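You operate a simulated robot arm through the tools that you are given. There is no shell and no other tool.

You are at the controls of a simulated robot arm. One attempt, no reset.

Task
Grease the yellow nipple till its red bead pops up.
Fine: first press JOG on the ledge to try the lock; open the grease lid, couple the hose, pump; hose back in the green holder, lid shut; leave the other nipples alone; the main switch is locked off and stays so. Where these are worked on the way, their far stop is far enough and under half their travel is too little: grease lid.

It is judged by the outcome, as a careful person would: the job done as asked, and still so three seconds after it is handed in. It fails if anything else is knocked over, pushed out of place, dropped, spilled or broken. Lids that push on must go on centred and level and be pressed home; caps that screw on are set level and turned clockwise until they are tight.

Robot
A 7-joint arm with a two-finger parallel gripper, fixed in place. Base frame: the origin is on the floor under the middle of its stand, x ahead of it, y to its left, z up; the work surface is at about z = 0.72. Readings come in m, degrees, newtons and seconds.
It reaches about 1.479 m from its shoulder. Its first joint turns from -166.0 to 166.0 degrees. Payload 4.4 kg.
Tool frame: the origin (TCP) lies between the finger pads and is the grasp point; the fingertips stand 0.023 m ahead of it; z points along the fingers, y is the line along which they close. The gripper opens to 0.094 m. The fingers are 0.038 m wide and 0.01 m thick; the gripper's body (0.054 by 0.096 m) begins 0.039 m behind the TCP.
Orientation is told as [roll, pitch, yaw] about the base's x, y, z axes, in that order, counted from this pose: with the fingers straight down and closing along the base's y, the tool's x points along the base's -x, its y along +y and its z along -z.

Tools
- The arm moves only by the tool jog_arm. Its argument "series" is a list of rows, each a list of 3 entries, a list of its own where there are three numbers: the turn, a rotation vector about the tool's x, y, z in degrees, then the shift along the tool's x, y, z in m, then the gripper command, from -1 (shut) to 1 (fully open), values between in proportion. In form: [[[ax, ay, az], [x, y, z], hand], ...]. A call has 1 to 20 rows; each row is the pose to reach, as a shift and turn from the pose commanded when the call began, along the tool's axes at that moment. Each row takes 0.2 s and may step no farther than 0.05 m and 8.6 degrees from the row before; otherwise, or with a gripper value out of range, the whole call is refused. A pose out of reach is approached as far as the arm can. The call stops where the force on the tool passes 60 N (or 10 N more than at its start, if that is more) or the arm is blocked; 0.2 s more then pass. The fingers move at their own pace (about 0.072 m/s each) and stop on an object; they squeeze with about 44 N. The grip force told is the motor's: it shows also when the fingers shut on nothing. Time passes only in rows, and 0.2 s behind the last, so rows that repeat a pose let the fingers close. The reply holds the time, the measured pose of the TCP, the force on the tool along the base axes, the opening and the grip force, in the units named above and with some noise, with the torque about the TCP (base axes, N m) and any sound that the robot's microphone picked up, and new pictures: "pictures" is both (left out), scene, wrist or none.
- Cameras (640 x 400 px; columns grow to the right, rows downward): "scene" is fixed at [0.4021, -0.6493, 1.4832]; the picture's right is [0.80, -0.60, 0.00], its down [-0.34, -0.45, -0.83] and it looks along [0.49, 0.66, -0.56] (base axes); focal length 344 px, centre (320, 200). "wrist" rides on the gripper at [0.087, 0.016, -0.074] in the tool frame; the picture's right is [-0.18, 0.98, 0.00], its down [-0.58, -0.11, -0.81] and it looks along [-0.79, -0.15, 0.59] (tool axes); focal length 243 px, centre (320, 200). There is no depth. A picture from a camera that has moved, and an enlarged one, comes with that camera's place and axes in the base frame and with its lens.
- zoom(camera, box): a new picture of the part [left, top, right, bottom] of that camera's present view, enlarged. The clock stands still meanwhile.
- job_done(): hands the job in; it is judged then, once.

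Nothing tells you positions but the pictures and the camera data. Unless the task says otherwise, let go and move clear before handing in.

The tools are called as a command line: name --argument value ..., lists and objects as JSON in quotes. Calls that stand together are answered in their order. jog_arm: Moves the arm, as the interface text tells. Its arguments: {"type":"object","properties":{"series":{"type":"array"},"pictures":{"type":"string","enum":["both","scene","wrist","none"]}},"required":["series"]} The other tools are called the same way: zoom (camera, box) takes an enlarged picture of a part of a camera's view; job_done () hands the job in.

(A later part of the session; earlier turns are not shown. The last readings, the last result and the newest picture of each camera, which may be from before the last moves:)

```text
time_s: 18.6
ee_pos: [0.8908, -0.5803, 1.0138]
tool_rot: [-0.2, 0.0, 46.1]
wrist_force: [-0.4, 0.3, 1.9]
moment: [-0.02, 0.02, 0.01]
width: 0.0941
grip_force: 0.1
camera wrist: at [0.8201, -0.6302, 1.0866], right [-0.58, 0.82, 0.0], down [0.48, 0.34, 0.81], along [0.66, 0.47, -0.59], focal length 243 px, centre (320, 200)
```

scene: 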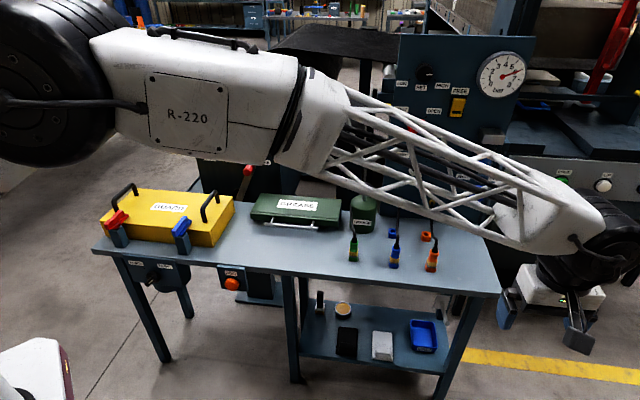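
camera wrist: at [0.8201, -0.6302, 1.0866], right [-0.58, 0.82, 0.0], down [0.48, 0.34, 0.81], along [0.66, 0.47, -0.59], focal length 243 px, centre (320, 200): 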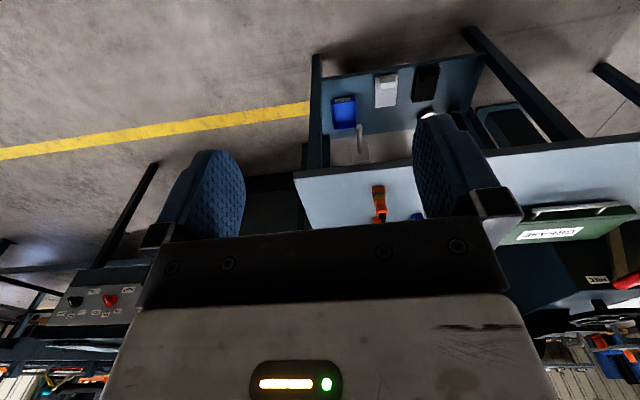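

zoom --camera "wrist" --box '[290, 40, 490, 230]'

zoom --camera "wrist" --box '[0, 230, 160, 360]'

zoom --camera "wrist" --box '[400, 80, 600, 200]'

```text
2.11 times, centred on (390, 135) of wrist
camera zoom: at [0.8201, -0.6302, 1.0866], right [-0.58, 0.82, 0.0], down [0.48, 0.34, 0.81], along [0.66, 0.47, -0.59], focal length 511 px, centre (173, 337)
```

zoom: 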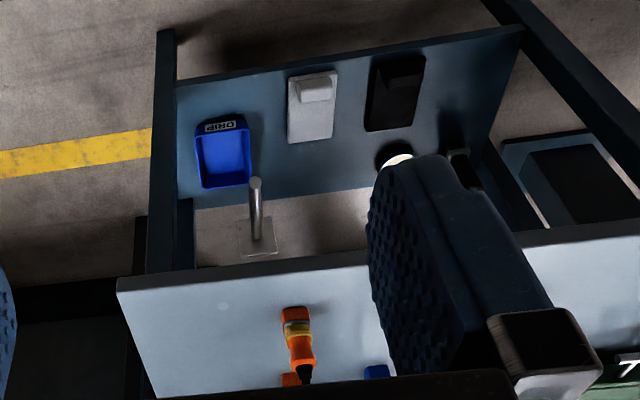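

```text
3.08 times, centred on (80, 295) of wrist
camera zoom: at [0.8201, -0.6302, 1.0866], right [-0.58, 0.82, 0.0], down [0.48, 0.34, 0.81], along [0.66, 0.47, -0.59], focal length 746 px, centre (1058, -92)
```

zoom: 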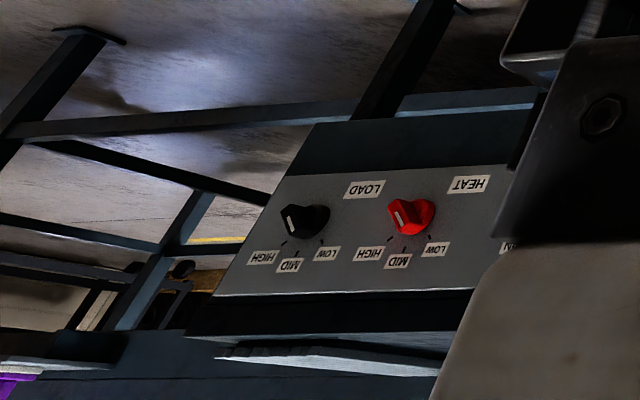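

```text
3.20 times, centred on (500, 140) of wrist
camera zoom: at [0.8201, -0.6302, 1.0866], right [-0.58, 0.82, 0.0], down [0.48, 0.34, 0.81], along [0.66, 0.47, -0.59], focal length 776 px, centre (-256, 392)
```

zoom: 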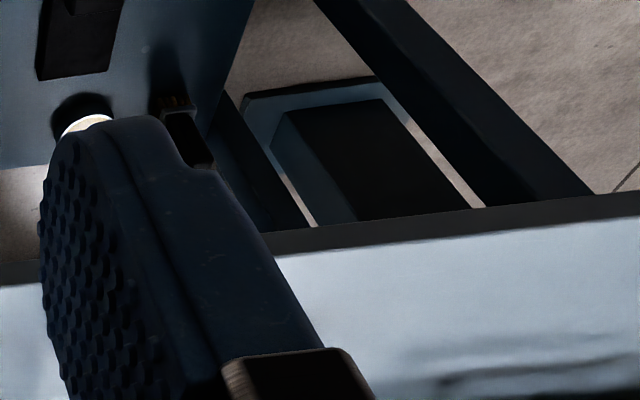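

The rod turned out to be only a drain outlet. I take the bench-front plate with the orange JOG, at roughly (0.63, 0.12, 0.64), to be the "JOG on the ledge". Next I'll close the fingers, tilt the tool forward and move in front of it.

jog_arm --series '[[[0, -2.667, 0], [-0.0097, 0.0455, 0.0043], -1], [[0, -5.333, 0], [-0.0195, 0.091, 0.0085], -1], [[0, -8, 0], [-0.0292, 0.1365, 0.0128], -1], [[0, -10.667, 0], [-0.0389, 0.182, 0.0171], -1], [[0, -13.333, 0], [-0.0487, 0.2275, 0.0213], -1], [[0, -16, 0], [-0.0584, 0.273, 0.0256], -1], [[0, -18.667, 0], [-0.0681, 0.3185, 0.0299], -1], [[0, -21.333, 0], [-0.0778, 0.364, 0.0342], -1], [[0, -24, 0], [-0.0876, 0.4095, 0.0384], -1], [[0, -26.667, 0], [-0.0973, 0.455, 0.0427], -1], [[0, -29.333, 0], [-0.107, 0.5005, 0.047], -1], [[0, -32, 0], [-0.1168, 0.546, 0.0512], -1], [[0, -34.667, 0], [-0.1265, 0.5915, 0.0555], -1], [[0, -37.333, 0], [-0.1362, 0.637, 0.0598], -1], [[0, -40, 0], [-0.146, 0.683, 0.064], -1]]' --pictures "both"

```text
time_s: 21.8
ee_pos: [0.5048, -0.0011, 0.9483]
tool_rot: [-0.1, -40.0, 45.9]
wrist_force: [-0.3, 0.2, -0.4]
moment: [0.06, -0.01, 0.03]
width: 0.0001
grip_force: 42.5
camera wrist: at [0.4146, -0.0713, 0.948], right [-0.61, 0.78, 0.12], down [0.03, -0.13, 0.99], along [0.79, 0.61, 0.06], focal length 243 px, centre (320, 200)
```

scene: 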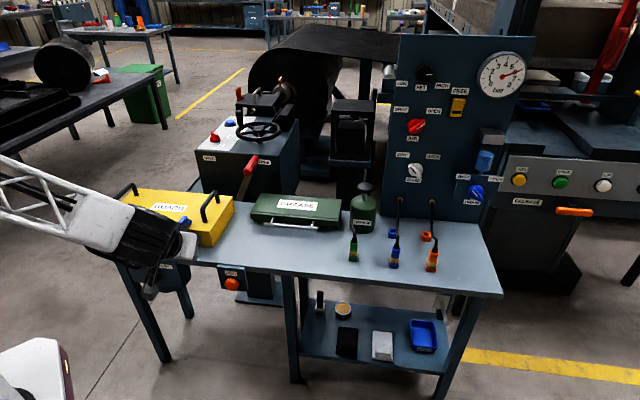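
wrist: 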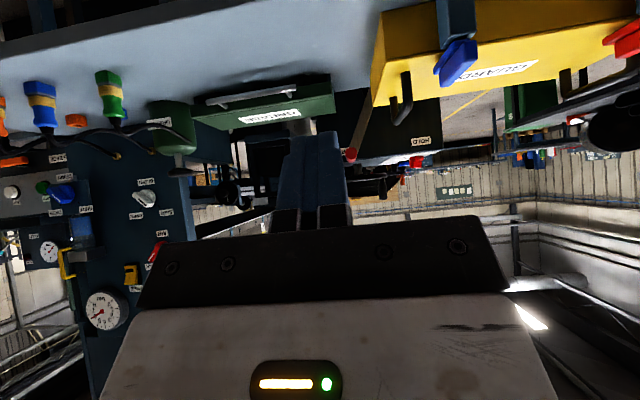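

jog_arm --series '[[[0, 0, 0], [0.0266, 0, 0.0317], -1], [[0, 0, 0], [0.0533, 0, 0.0634], -1], [[0, 0, 0], [0.0799, 0, 0.0951], -1], [[0, 0, 0], [0.1066, 0, 0.1269], -1], [[0, 0, 0], [0.1332, 0, 0.1586], -1], [[0, 0, 0], [0.1599, 0, 0.1903], -1], [[0, 0, 0], [0.1865, 0, 0.222], -1]]' --pictures "both"

```text
time_s: 23.4
ee_pos: [0.5032, 0.0, 0.6576]
tool_rot: [-0.2, -40.0, 46.1]
wrist_force: [0.7, -0.1, 0.2]
moment: [0.02, -0.01, 0.0]
width: 0.0
grip_force: 42.4
camera wrist: at [0.4128, -0.0698, 0.6573], right [-0.61, 0.78, 0.12], down [0.03, -0.13, 0.99], along [0.79, 0.61, 0.06], focal length 243 px, centre (320, 200)
```

scene: 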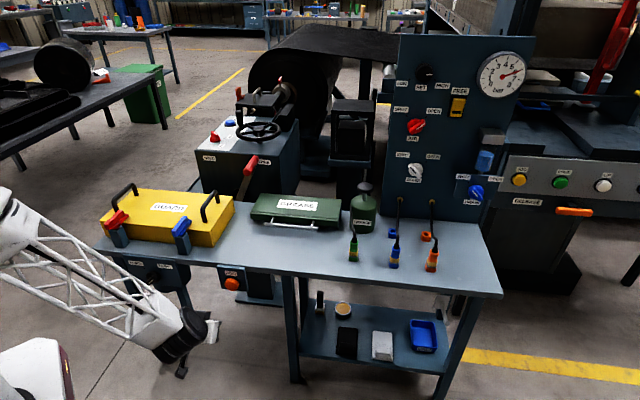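
wrist: 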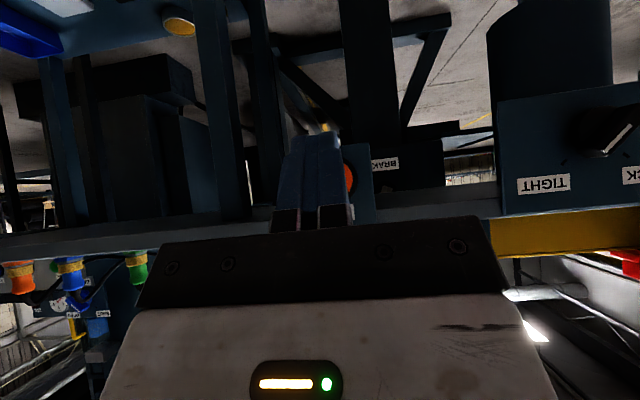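

zoom --camera "wrist" --box '[270, 110, 430, 230]'

zoom --camera "scene" --box '[140, 250, 280, 390]'

```text
3.33 times, centred on (350, 170) of wrist
camera zoom: at [0.4128, -0.0698, 0.6573], right [-0.61, 0.78, 0.12], down [0.03, -0.13, 0.99], along [0.79, 0.61, 0.06], focal length 809 px, centre (220, 300)
```

zoom: 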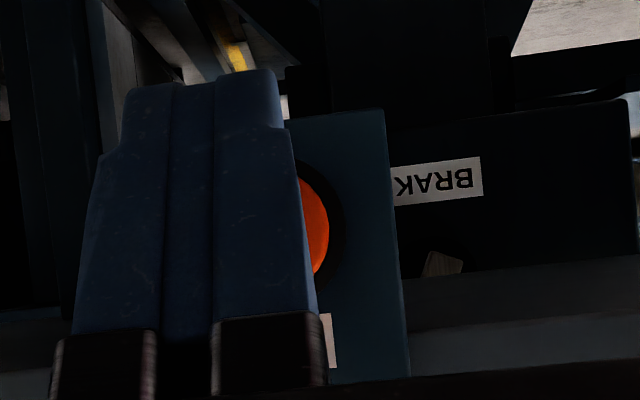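

```text
2.86 times, centred on (210, 320) of scene
camera zoom: at [0.4021, -0.6493, 1.4832], right [0.8, -0.6, 0.0], down [-0.34, -0.45, -0.83], along [0.49, 0.66, -0.56], focal length 983 px, centre (634, -143)
```

zoom: 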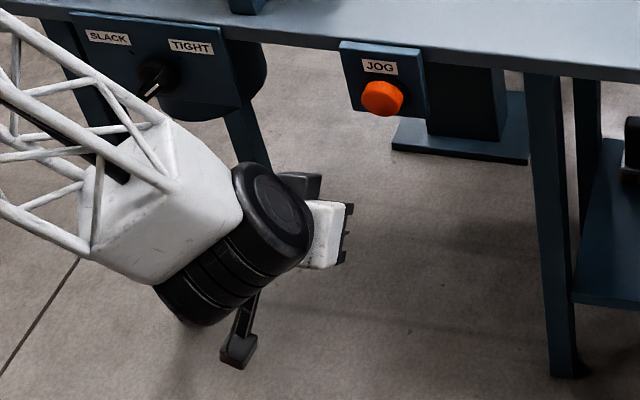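

jog_arm --series '[[[0, 0, 0], [-0.018, -0.001, 0.018], -1], [[0, 0, 0], [-0.036, -0.002, 0.036], -1], [[0, 0, 0], [-0.054, -0.0025, 0.053], -1], [[0, 0, 0], [-0.0715, -0.0034, 0.0704], -1]]' --pictures "both"

zoom --camera "scene" --box '[180, 240, 280, 330]'

zoom --camera "wrist" --box '[250, 90, 430, 230]'

```text
time_s: 24.4
ee_pos: [0.5753, 0.0696, 0.6509]
tool_rot: [-0.1, -40.0, 46.1]
wrist_force: [-0.2, 1.0, 0.2]
moment: [-0.01, 0.03, -0.01]
width: 0.0
grip_force: 42.2
camera wrist: at [0.485, -0.0001, 0.6501], right [-0.61, 0.79, 0.12], down [0.03, -0.13, 0.99], along [0.79, 0.61, 0.06], focal length 243 px, centre (320, 200)
```

scene: 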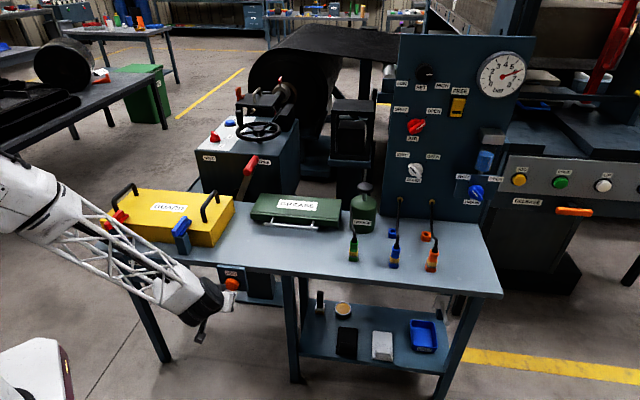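
wrist: 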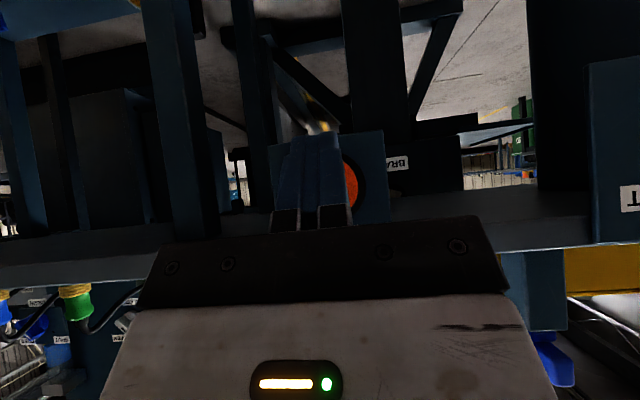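

```text
4.44 times, centred on (230, 285) of scene
camera zoom: at [0.4021, -0.6493, 1.4832], right [0.8, -0.6, 0.0], down [-0.34, -0.45, -0.83], along [0.49, 0.66, -0.56], focal length 1529 px, centre (720, -178)
```

zoom: 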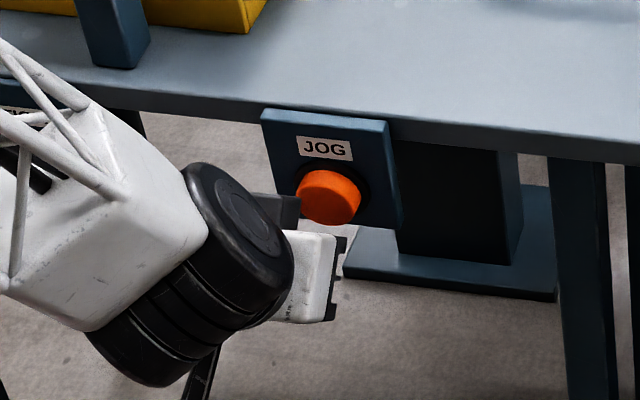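

```text
2.86 times, centred on (340, 160) of wrist
camera zoom: at [0.485, -0.0001, 0.6501], right [-0.61, 0.79, 0.12], down [0.03, -0.13, 0.99], along [0.79, 0.61, 0.06], focal length 693 px, centre (263, 314)
```

zoom: 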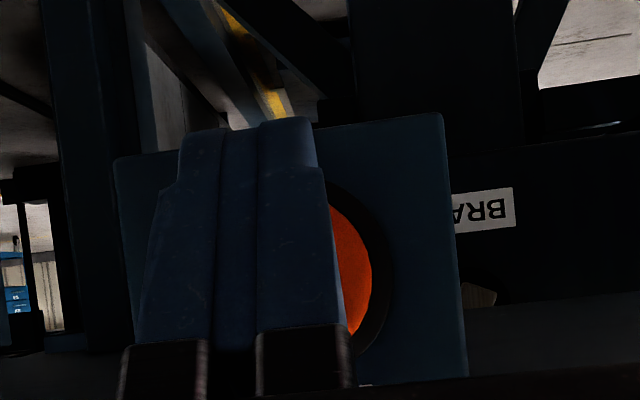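

jog_arm --series '[[[0, 0, 0], [-0.0038, -0.0002, 0.0032], -1], [[0, 0, 0], [-0.0077, -0.0003, 0.0064], -1], [[0, 0, 0], [-0.0115, -0.0005, 0.0096], -1], [[0, 0, 0], [-0.0153, -0.0007, 0.0129], -1]]' --pictures "scene"

zoom --camera "scene" --box '[200, 255, 260, 300]'

```text
time_s: 25.4
ee_pos: [0.5886, 0.0819, 0.6506]
tool_rot: [-0.1, -40.0, 46.1]
wrist_force: [0.4, -1.1, -0.6]
moment: [0.02, 0.01, 0.01]
width: 0.0
grip_force: 42.6
```

scene: 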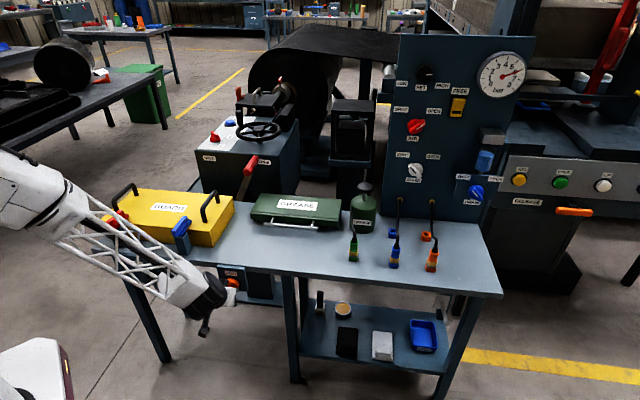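

```text
8.89 times, centred on (230, 278) of scene
camera zoom: at [0.4021, -0.6493, 1.4832], right [0.8, -0.6, 0.0], down [-0.34, -0.45, -0.83], along [0.49, 0.66, -0.56], focal length 3059 px, centre (1120, -489)
```

zoom: 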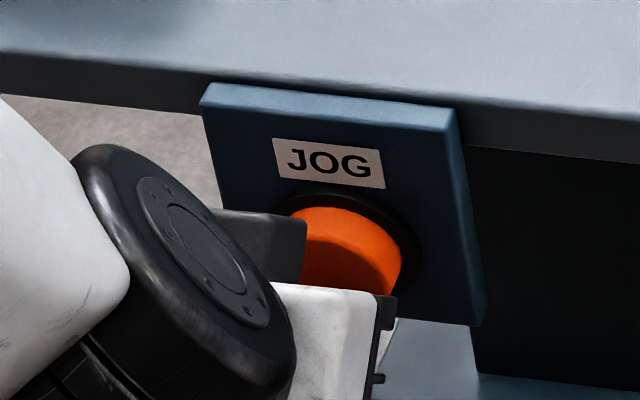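

jog_arm --series '[[[0, 0, 0], [-0.0031, -0.0001, 0.0026], -1], [[0, 0, 0], [-0.0061, -0.0003, 0.0051], -1], [[0, 0, 0], [-0.0092, -0.0004, 0.0077], -1]]' --pictures "scene"

zoom --camera "scene" --box '[200, 255, 260, 300]'

```text
time_s: 26.2
ee_pos: [0.5981, 0.0913, 0.6508]
tool_rot: [-0.2, -40.0, 46.0]
wrist_force: [-8.1, -8.3, 4.3]
moment: [0.03, -0.03, 0.04]
width: 0.0002
grip_force: 42.8
heard: click
```

scene: 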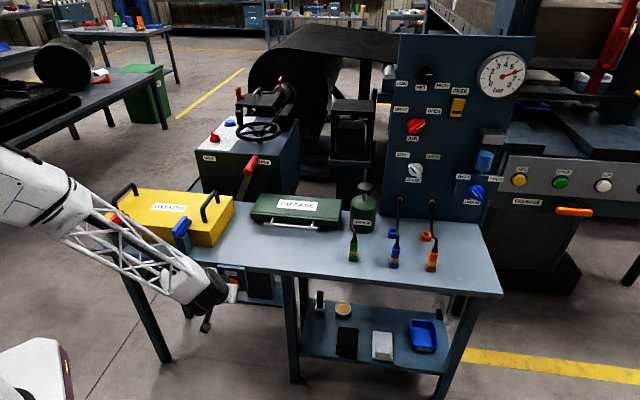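

```text
8.89 times, centred on (230, 278) of scene
camera zoom: at [0.4021, -0.6493, 1.4832], right [0.8, -0.6, 0.0], down [-0.34, -0.45, -0.83], along [0.49, 0.66, -0.56], focal length 3059 px, centre (1120, -489)
```

zoom: 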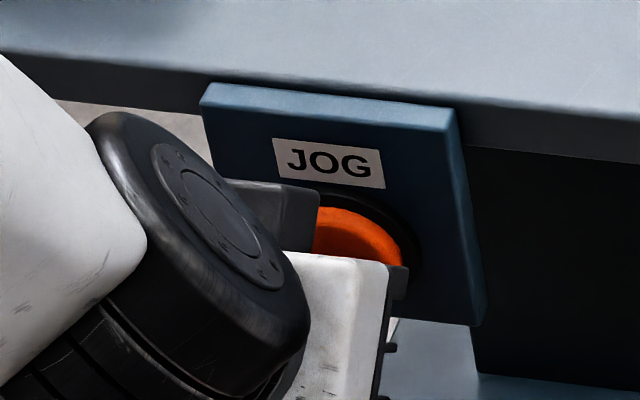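

The button clicked at about 12 N. I'll press a little further to be sure, then back off.

jog_arm --series '[[[0, 0, 0], [-0.0023, -0.0001, 0.0019], -1], [[0, 0, 0], [-0.0023, -0.0001, 0.0019], -1]]' --pictures "none"

jog_arm --series '[[[0, 0, 0], [0.0153, 0.0007, -0.0129], -1], [[0, 0, 0], [0.0383, 0.0017, -0.0322], -1], [[0, 0, 0], [0.0766, 0.0034, -0.0643], -1], [[0, 0, 0], [0.115, 0.005, -0.0965], -1]]' --pictures "both"

zoom --camera "scene" --box '[200, 255, 260, 300]'

```text
time_s: 26.8
ee_pos: [0.5996, 0.0924, 0.6496]
tool_rot: [-0.1, -40.1, 46.0]
wrist_force: [-27.0, -24.3, 11.3]
moment: [0.13, -0.06, 0.08]
width: 0.0
grip_force: 42.7
```

```text
refused: row 4 steps farther than a row can; nothing moved
```

```text
8.89 times, centred on (230, 278) of scene
camera zoom: at [0.4021, -0.6493, 1.4832], right [0.8, -0.6, 0.0], down [-0.34, -0.45, -0.83], along [0.49, 0.66, -0.56], focal length 3059 px, centre (1120, -489)
```

zoom: 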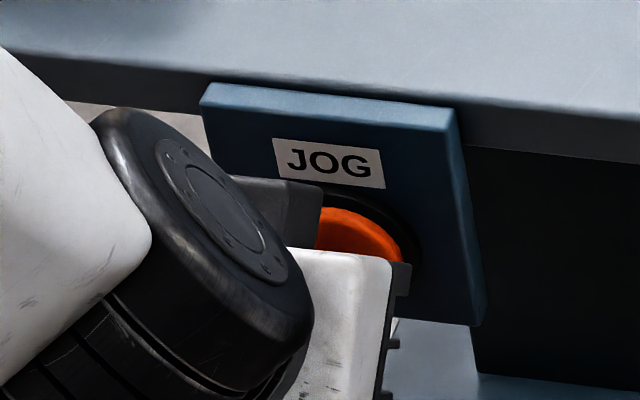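

jog_arm --series '[[[0, 0, 0], [0.0153, 0.0007, -0.0129], -1], [[0, 0, 0], [0.0383, 0.0017, -0.0322], -1], [[0, 0, 0], [0.0736, 0.0034, -0.0618], -1], [[0, 0, 0], [0.109, 0.005, -0.0915], -1]]' --pictures "both"

```text
time_s: 27.8
ee_pos: [0.4974, -0.0041, 0.6517]
tool_rot: [-0.1, -40.1, 46.2]
wrist_force: [0.5, 0.1, -0.8]
moment: [0.02, 0.01, 0.02]
width: 0.0
grip_force: 42.5
camera wrist: at [0.4084, -0.0747, 0.651], right [-0.61, 0.78, 0.12], down [0.03, -0.13, 0.99], along [0.79, 0.61, 0.06], focal length 243 px, centre (320, 200)
```

scene: 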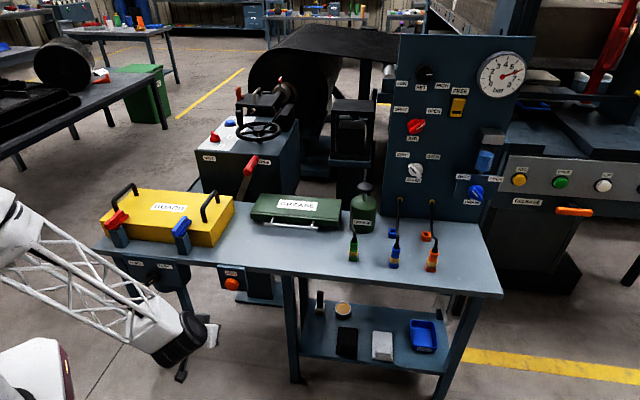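
wrist: 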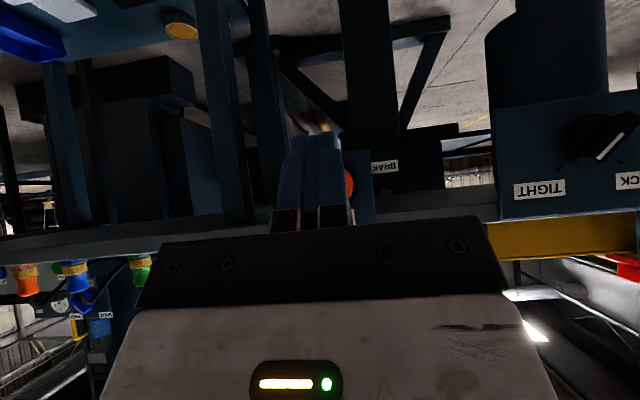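

JOG was pressed and released, and nothing ran. Next is the grease lid: its handle bar looks to be near (0.864, 0.134, 0.765) with the hinge at the back, so I'll rise for a closer look.

jog_arm --series '[[[0, 0, 0], [-0.0236, -0.0258, -0.0281], -1], [[0, 0, 0], [-0.0472, -0.0517, -0.0562], -1], [[0, 0, 0], [-0.0708, -0.0775, -0.0843], -1], [[0, 0, 0], [-0.0943, -0.1033, -0.1123], -1], [[0, 0, 0], [-0.1179, -0.1292, -0.1404], -1], [[0, 0, 0], [-0.1415, -0.155, -0.1685], -1]]' --pictures "wrist"

zoom --camera "wrist" --box '[160, 60, 480, 240]'

```text
time_s: 29.2
ee_pos: [0.6073, -0.1132, 0.8726]
tool_rot: [-0.1, -40.0, 46.1]
wrist_force: [0.2, 1.1, 0.7]
moment: [-0.01, -0.02, -0.03]
width: 0.0002
grip_force: 42.1
camera wrist: at [0.5167, -0.1839, 0.8719], right [-0.61, 0.78, 0.12], down [0.03, -0.13, 0.99], along [0.79, 0.61, 0.06], focal length 243 px, centre (320, 200)
```

wrist: 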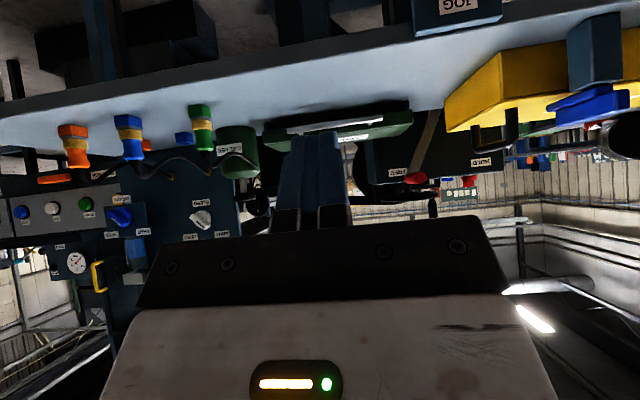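

```text
2.00 times, centred on (320, 150) of wrist
camera zoom: at [0.5167, -0.1839, 0.8719], right [-0.61, 0.78, 0.12], down [0.03, -0.13, 0.99], along [0.79, 0.61, 0.06], focal length 485 px, centre (320, 300)
```

zoom: 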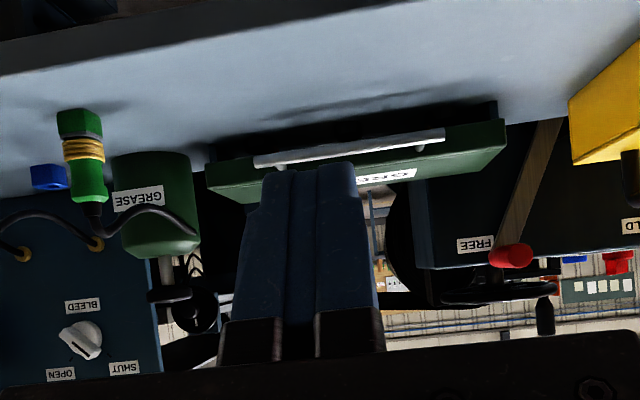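

The handle is clearly visible. I'll roll the gripper 90° so the fingers close above and below the bar, then move closer and measure again.

jog_arm --series '[[[0, 0, 8.2], [0, 0, 0], 0], [[0, 0, 16.4], [0, 0, 0], 0], [[0, 0, 24.6], [0, 0, 0], 0], [[0, 0, 32.8], [0, 0, 0], 0], [[0, 0, 41], [0, 0, 0], 0], [[0, 0, 49.2], [0, 0, 0], 0], [[0, 0, 57.4], [0, 0, 0], 0], [[0, 0, 65.6], [0, 0, 0], 0], [[0, 0, 73.8], [0, 0, 0], 0], [[0, 0, 82], [0, 0, 0], 0], [[0, 0, 90], [0, 0, 0], 0]]' --pictures "both"

```text
time_s: 31.6
ee_pos: [0.6083, -0.1134, 0.8702]
tool_rot: [40.0, -0.1, -44.0]
wrist_force: [-0.2, -0.3, -0.3]
moment: [-0.05, -0.02, 0.04]
width: 0.047
grip_force: 0.0
camera wrist: at [0.5222, -0.0775, 0.9363], right [0.66, 0.41, 0.63], down [0.0, -0.84, 0.55], along [0.75, -0.36, -0.55], focal length 243 px, centre (320, 200)
```

scene: 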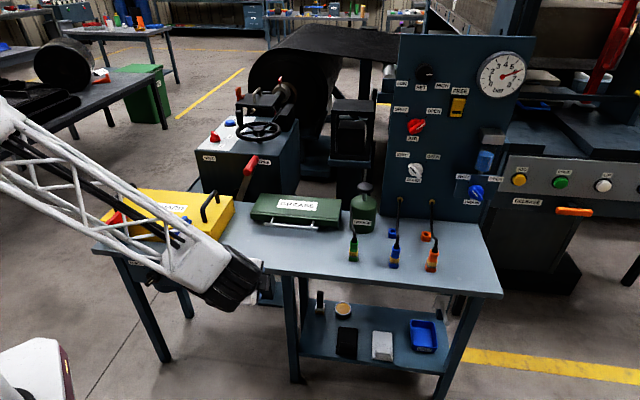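
wrist: 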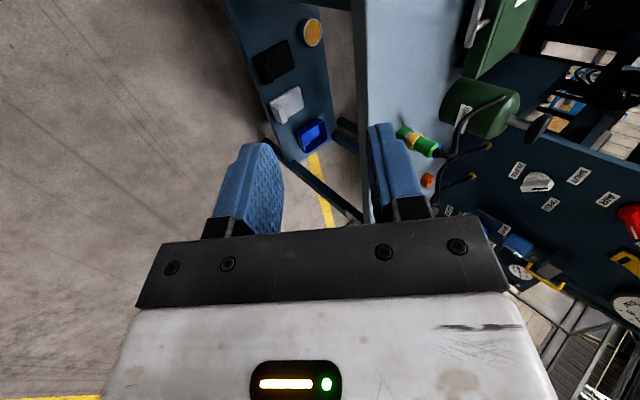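

jog_arm --series '[[[-3, -0.26, 0.31], [-0.0015, 0.026, 0.035], 0], [[-6, -0.52, 0.61], [-0.003, 0.052, 0.07], 0], [[-9, -0.77, 0.92], [-0.0045, 0.078, 0.105], 0], [[-12, -1.03, 1.22], [-0.006, 0.104, 0.139], 0], [[-15, -1.29, 1.53], [-0.008, 0.128, 0.171], 0]]' --pictures "both"

zoom --camera "wrist" --box '[260, 0, 580, 220]'

```text
time_s: 32.8
ee_pos: [0.7597, 0.0293, 0.8198]
tool_rot: [55.2, 0.1, -45.9]
wrist_force: [0.1, 0.3, 0.9]
moment: [0.01, 0.01, -0.01]
width: 0.0472
grip_force: 0.1
camera wrist: at [0.6635, 0.0563, 0.875], right [0.53, 0.26, 0.81], down [-0.12, -0.92, 0.37], along [0.84, -0.29, -0.46], focal length 243 px, centre (320, 200)
```

scene: 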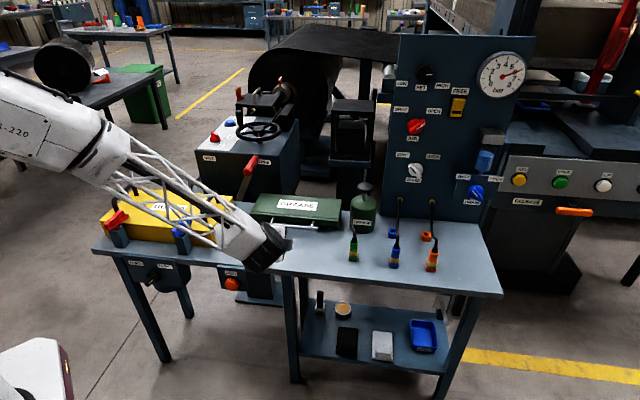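
wrist: 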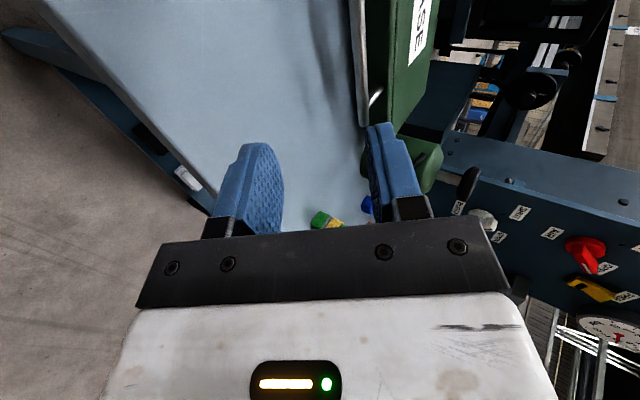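

```text
1.82 times, centred on (420, 110) of wrist
camera zoom: at [0.6635, 0.0563, 0.875], right [0.53, 0.26, 0.81], down [-0.12, -0.92, 0.37], along [0.84, -0.29, -0.46], focal length 441 px, centre (138, 364)
```

zoom: 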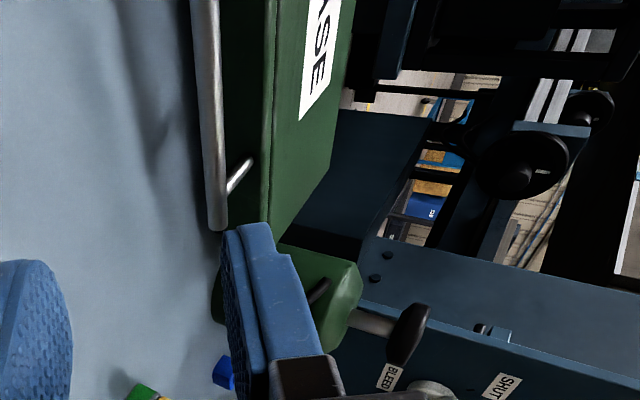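

jog_arm --series '[[[0, 0, 0], [0, 0.012, 0.034], -0.36], [[0, 0, 0], [0, 0.024, 0.068], -0.36], [[0, 0, 0], [0, 0.036, 0.1], -0.36]]' --pictures "both"

zoom --camera "wrist" --box '[220, 50, 420, 240]'

zoom --camera "scene" --box '[230, 180, 350, 270]'

```text
time_s: 33.6
ee_pos: [0.8322, 0.1, 0.7945]
tool_rot: [55.1, 0.1, -46.1]
wrist_force: [0.7, 0.9, 0.6]
moment: [0.0, 0.01, 0.01]
width: 0.03
grip_force: 0.1
camera wrist: at [0.7367, 0.1269, 0.849], right [0.53, 0.26, 0.8], down [-0.12, -0.92, 0.37], along [0.84, -0.29, -0.46], focal length 243 px, centre (320, 200)
```

scene: 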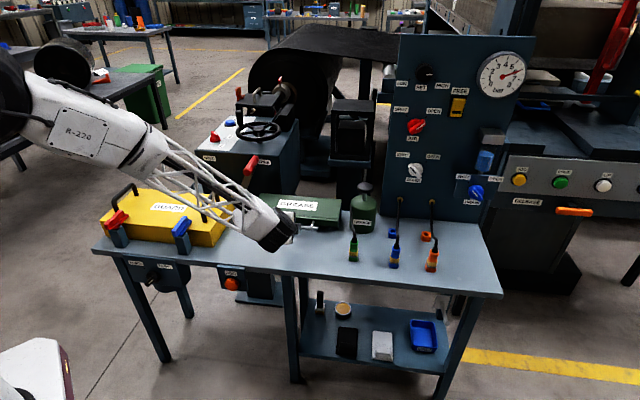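
wrist: 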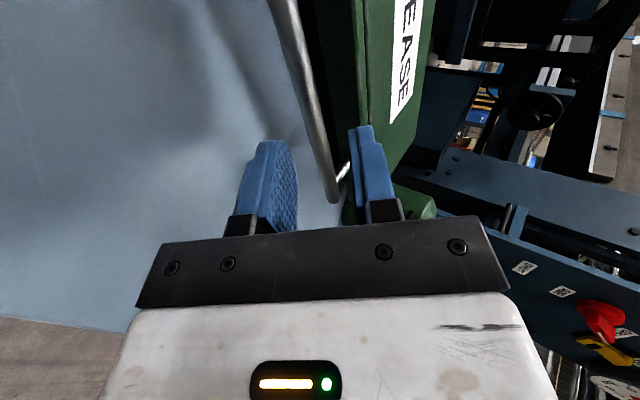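

```text
2.11 times, centred on (320, 145) of wrist
camera zoom: at [0.7367, 0.1269, 0.849], right [0.53, 0.26, 0.8], down [-0.12, -0.92, 0.37], along [0.84, -0.29, -0.46], focal length 511 px, centre (320, 316)
```

zoom: 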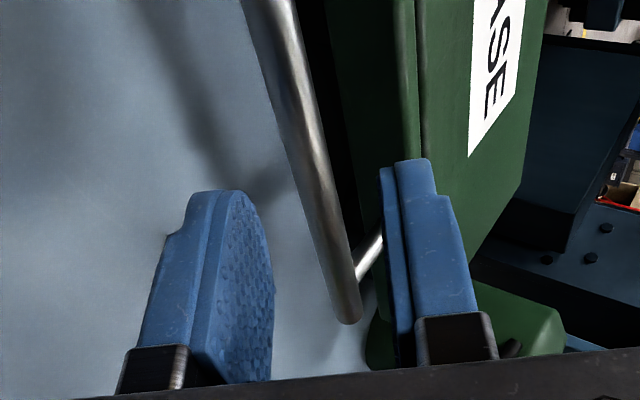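

```text
4.44 times, centred on (290, 225) of scene
camera zoom: at [0.4021, -0.6493, 1.4832], right [0.8, -0.6, 0.0], down [-0.34, -0.45, -0.83], along [0.49, 0.66, -0.56], focal length 1529 px, centre (453, 89)
```

zoom: 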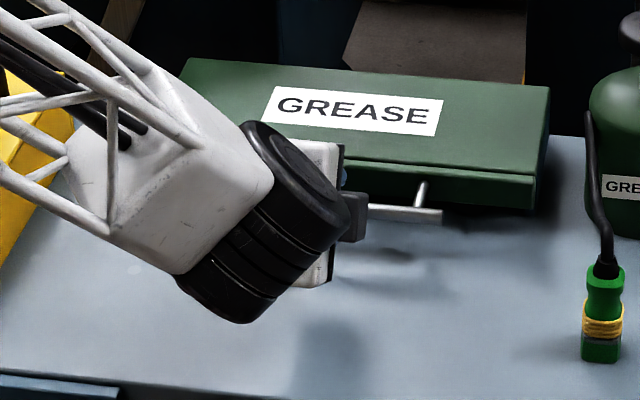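

jog_arm --series '[[[0, 0, 0], [0, -0.003, 0.012], -0.36], [[0, 0, 0], [0, -0.005, 0.024], -0.36], [[0, 0, 0], [0, -0.005, 0.032], -0.36]]' --pictures "wrist"

zoom --camera "wrist" --box '[220, 50, 420, 240]'

```text
time_s: 34.4
ee_pos: [0.8501, 0.1166, 0.7713]
tool_rot: [55.0, 0.1, -46.0]
wrist_force: [-0.9, 0.4, 0.7]
moment: [0.0, -0.01, 0.02]
width: 0.0301
grip_force: 0.0
camera wrist: at [0.7536, 0.1441, 0.8261], right [0.53, 0.26, 0.81], down [-0.12, -0.92, 0.37], along [0.84, -0.29, -0.46], focal length 243 px, centre (320, 200)
```

wrist: 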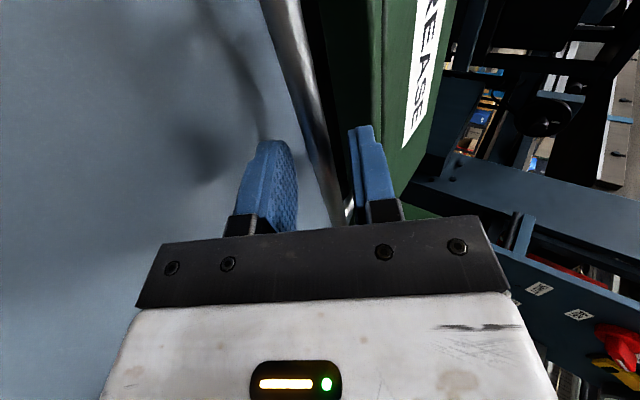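

```text
2.11 times, centred on (320, 145) of wrist
camera zoom: at [0.7536, 0.1441, 0.8261], right [0.53, 0.26, 0.81], down [-0.12, -0.92, 0.37], along [0.84, -0.29, -0.46], focal length 511 px, centre (320, 316)
```

zoom: 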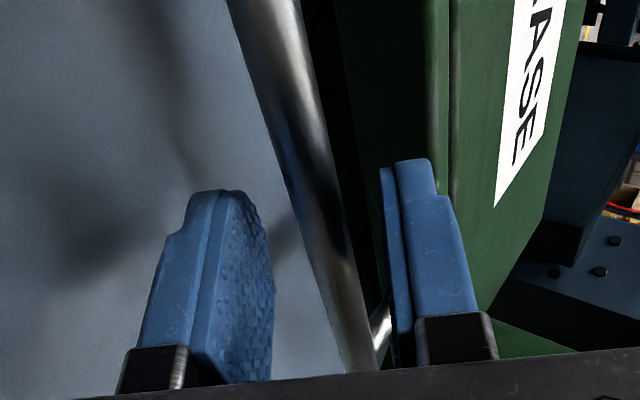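

jog_arm --series '[[[0, 0, 0], [0, 0, 0.004], -0.36], [[0, 0, 0], [0, 0, 0.008], -0.36], [[0, 0, 0], [0, 0, 0.011], -0.36]]' --pictures "wrist"

zoom --camera "wrist" --box '[220, 50, 420, 240]'

```text
time_s: 35.2
ee_pos: [0.8554, 0.1246, 0.7649]
tool_rot: [55.0, 0.1, -46.0]
wrist_force: [-0.7, -0.2, 0.2]
moment: [-0.01, -0.01, -0.02]
width: 0.0298
grip_force: 0.1
camera wrist: at [0.7594, 0.1507, 0.8204], right [0.53, 0.26, 0.8], down [-0.12, -0.92, 0.37], along [0.84, -0.29, -0.46], focal length 243 px, centre (320, 200)
```

wrist: 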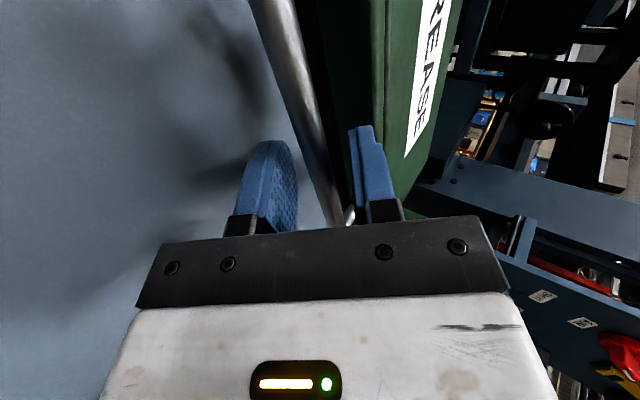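

```text
2.11 times, centred on (320, 145) of wrist
camera zoom: at [0.7594, 0.1507, 0.8204], right [0.53, 0.26, 0.8], down [-0.12, -0.92, 0.37], along [0.84, -0.29, -0.46], focal length 511 px, centre (320, 316)
```

zoom: 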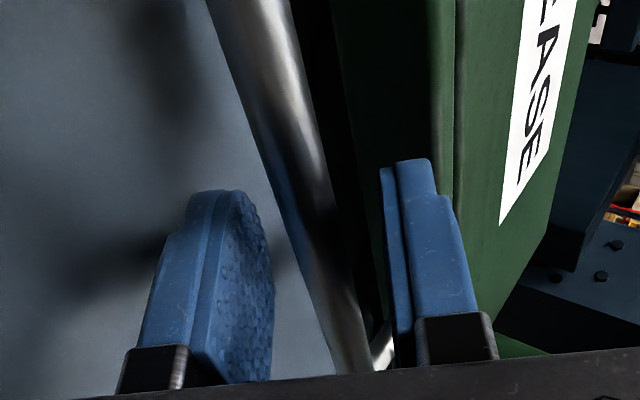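

The bar is between the fingers, so I'll close on it.

jog_arm --series '[[[0, 0, 0], [0, 0, 0], -1], [[0, 0, 0], [0, 0, 0], -1], [[0, 0, 0], [0, 0, 0], -1], [[0, 0, 0], [0, 0, 0], -1]]' --pictures "wrist"

```text
time_s: 36.2
ee_pos: [0.8548, 0.1238, 0.766]
tool_rot: [55.1, 0.1, -46.0]
wrist_force: [0.8, 1.1, -0.4]
moment: [-0.93, -0.9, 1.11]
width: 0.0116
grip_force: 45.2
camera wrist: at [0.7594, 0.1508, 0.8205], right [0.53, 0.26, 0.81], down [-0.12, -0.92, 0.37], along [0.84, -0.29, -0.46], focal length 243 px, centre (320, 200)
```

wrist: 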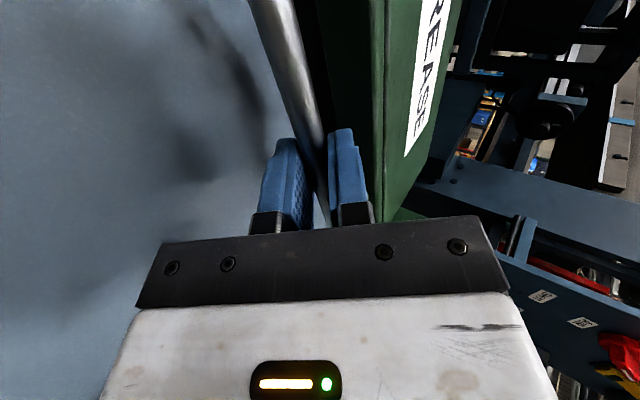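

jog_arm --series '[[[1.4, 0, 0], [0, 0.0054, -0.0038], -1], [[2.75, 0, 0], [0, 0.0109, -0.0073], -1], [[4.1, 0, 0], [0, 0.0165, -0.0106], -1], [[5.5, 0, 0], [0, 0.0223, -0.0135], -1]]' --pictures "both"

zoom --camera "scene" --box '[230, 170, 370, 270]'

```text
time_s: 37.2
ee_pos: [0.8564, 0.1248, 0.7916]
tool_rot: [49.4, 0.3, -46.1]
wrist_force: [-28.1, -42.5, 2.7]
moment: [-1.09, -0.61, 1.24]
width: 0.0121
grip_force: 44.8
camera wrist: at [0.7642, 0.1555, 0.8505], right [0.59, 0.31, 0.75], down [-0.09, -0.89, 0.44], along [0.8, -0.33, -0.5], focal length 243 px, centre (320, 200)
```

scene: 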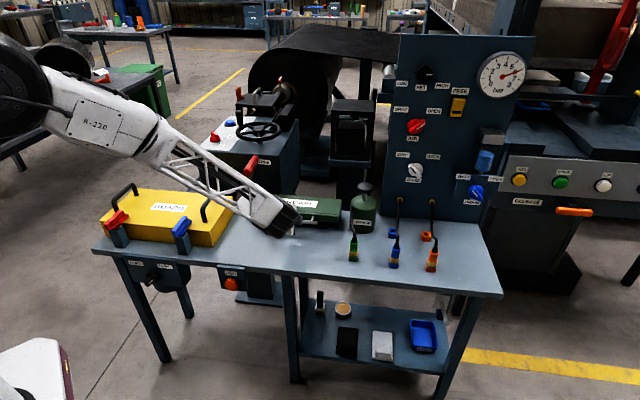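
wrist: 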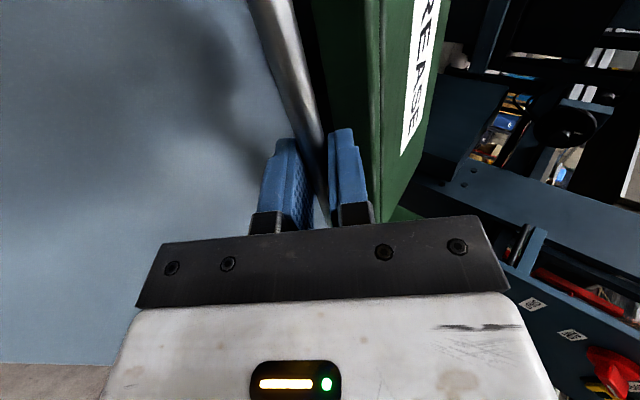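

```text
4.00 times, centred on (300, 220) of scene
camera zoom: at [0.4021, -0.6493, 1.4832], right [0.8, -0.6, 0.0], down [-0.34, -0.45, -0.83], along [0.49, 0.66, -0.56], focal length 1376 px, centre (400, 120)
```

zoom: 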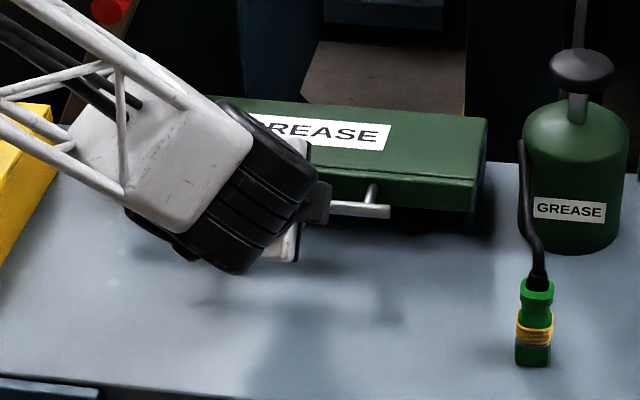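

The force along the bench-depth direction suggests the hinge sits higher than I assumed. I'll loosen to a loose cage around the bar and follow a corrected arc.

jog_arm --series '[[[0, 0, 0], [0, -0.0026, -0.0036], -0.66], [[2.75, 0, 0], [0, 0.0079, -0.012], -0.66], [[5.5, 0, 0], [0, 0.0189, -0.0194], -0.66]]' --pictures "both"

zoom --camera "scene" --box '[230, 170, 370, 270]'

zoom --camera "wrist" --box '[220, 50, 420, 240]'

```text
time_s: 38.0
ee_pos: [0.8556, 0.126, 0.8192]
tool_rot: [44.0, 0.3, -46.1]
wrist_force: [-0.6, 0.0, -0.7]
moment: [0.01, -0.02, 0.02]
width: 0.0161
grip_force: 0.0
camera wrist: at [0.767, 0.1598, 0.8822], right [0.64, 0.36, 0.68], down [-0.05, -0.86, 0.5], along [0.77, -0.36, -0.53], focal length 243 px, centre (320, 200)
```

scene: 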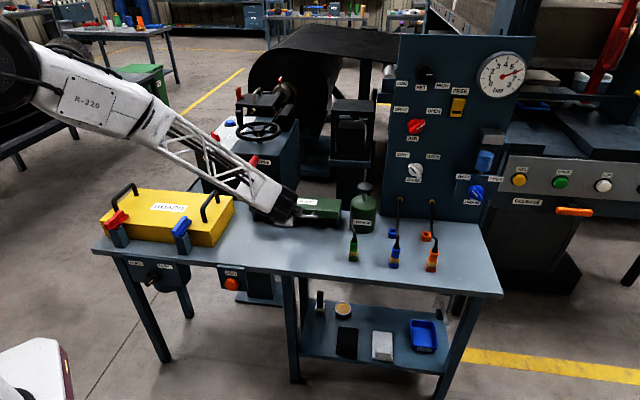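
wrist: 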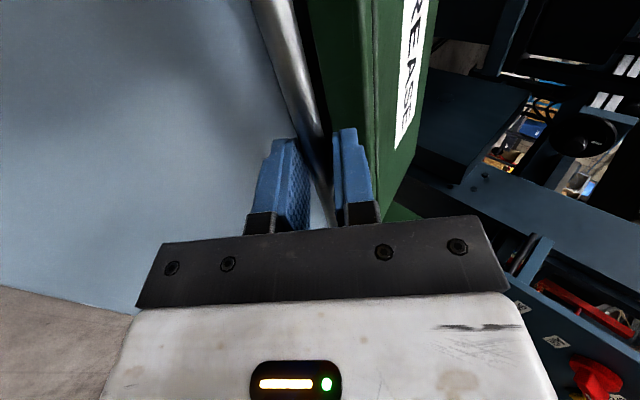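

```text
4.00 times, centred on (300, 220) of scene
camera zoom: at [0.4021, -0.6493, 1.4832], right [0.8, -0.6, 0.0], down [-0.34, -0.45, -0.83], along [0.49, 0.66, -0.56], focal length 1376 px, centre (400, 120)
```

zoom: 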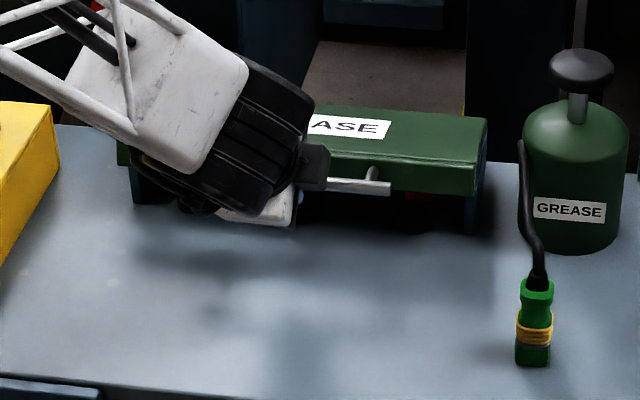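

```text
2.11 times, centred on (320, 145) of wrist
camera zoom: at [0.767, 0.1598, 0.8822], right [0.64, 0.36, 0.68], down [-0.05, -0.86, 0.5], along [0.77, -0.36, -0.53], focal length 511 px, centre (320, 316)
```

zoom: 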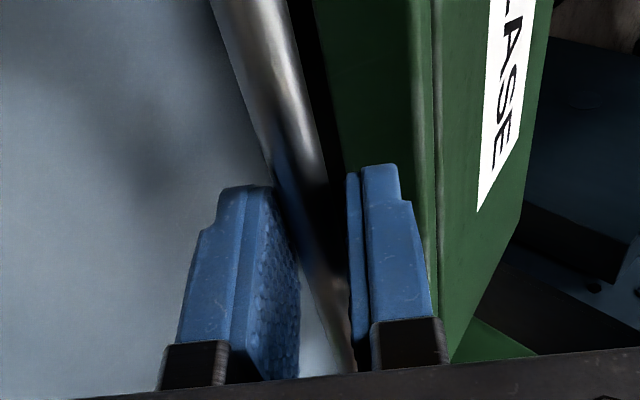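

jog_arm --series '[[[2.75, 0, 0], [0, 0.0111, -0.0075], -0.66], [[5.5, 0, 0], [0, 0.0227, -0.0141], -0.66], [[8.25, 0, 0], [0, 0.0348, -0.0196], -0.66], [[11, 0, 0], [0, 0.0474, -0.0242], -0.66]]' --pictures "both"

zoom --camera "scene" --box '[230, 150, 370, 270]'

zoom --camera "wrist" --box '[220, 50, 420, 240]'

```text
time_s: 39.0
ee_pos: [0.8678, 0.1345, 0.8694]
tool_rot: [33.0, 0.1, -46.0]
wrist_force: [0.1, 0.4, -0.4]
moment: [0.02, 0.0, 0.0]
width: 0.016
grip_force: 0.0
camera wrist: at [0.7891, 0.1793, 0.9394], right [0.72, 0.44, 0.53], down [0.02, -0.79, 0.62], along [0.69, -0.43, -0.58], focal length 243 px, centre (320, 200)
```

scene: 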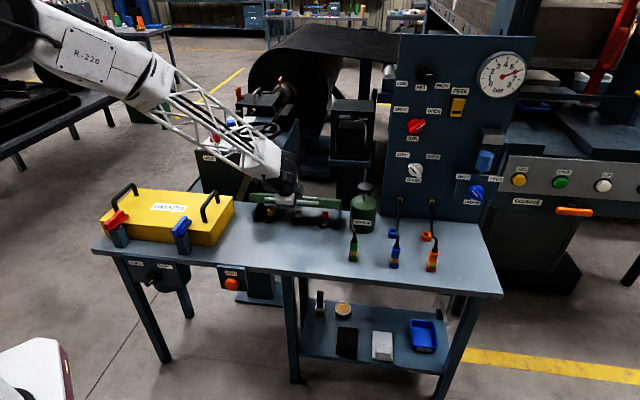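
wrist: 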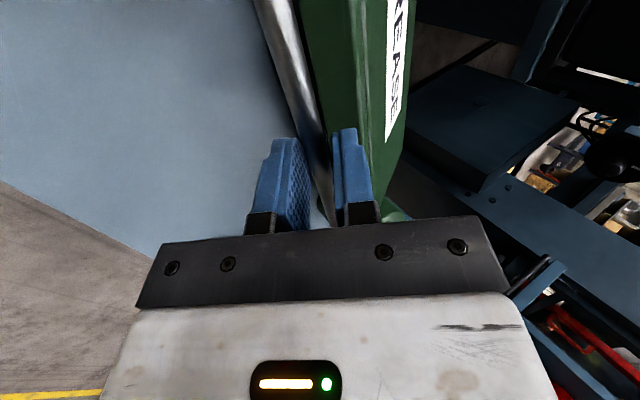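

```text
3.33 times, centred on (300, 210) of scene
camera zoom: at [0.4021, -0.6493, 1.4832], right [0.8, -0.6, 0.0], down [-0.34, -0.45, -0.83], along [0.49, 0.66, -0.56], focal length 1147 px, centre (387, 167)
```

zoom: 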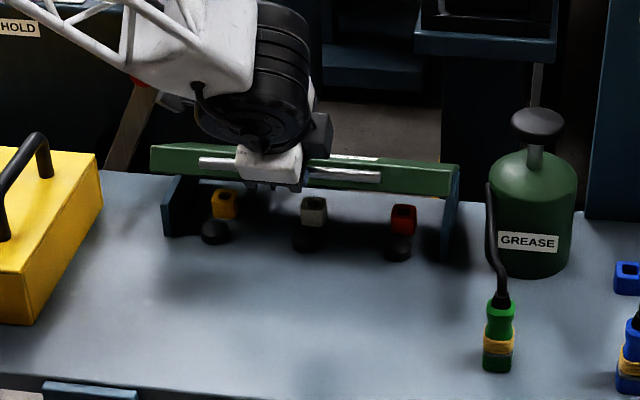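

```text
2.11 times, centred on (320, 145) of wrist
camera zoom: at [0.7891, 0.1793, 0.9394], right [0.72, 0.44, 0.53], down [0.02, -0.79, 0.62], along [0.69, -0.43, -0.58], focal length 511 px, centre (320, 316)
```

zoom: 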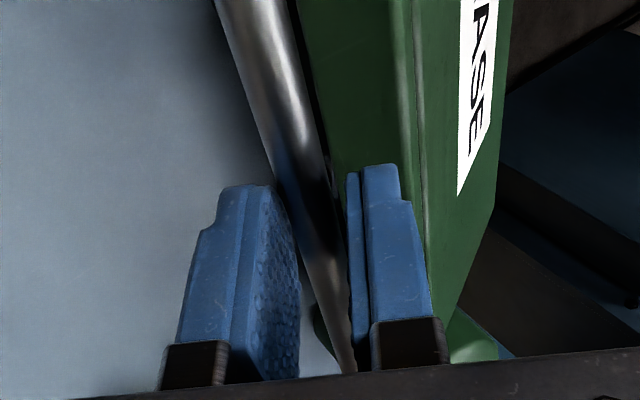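

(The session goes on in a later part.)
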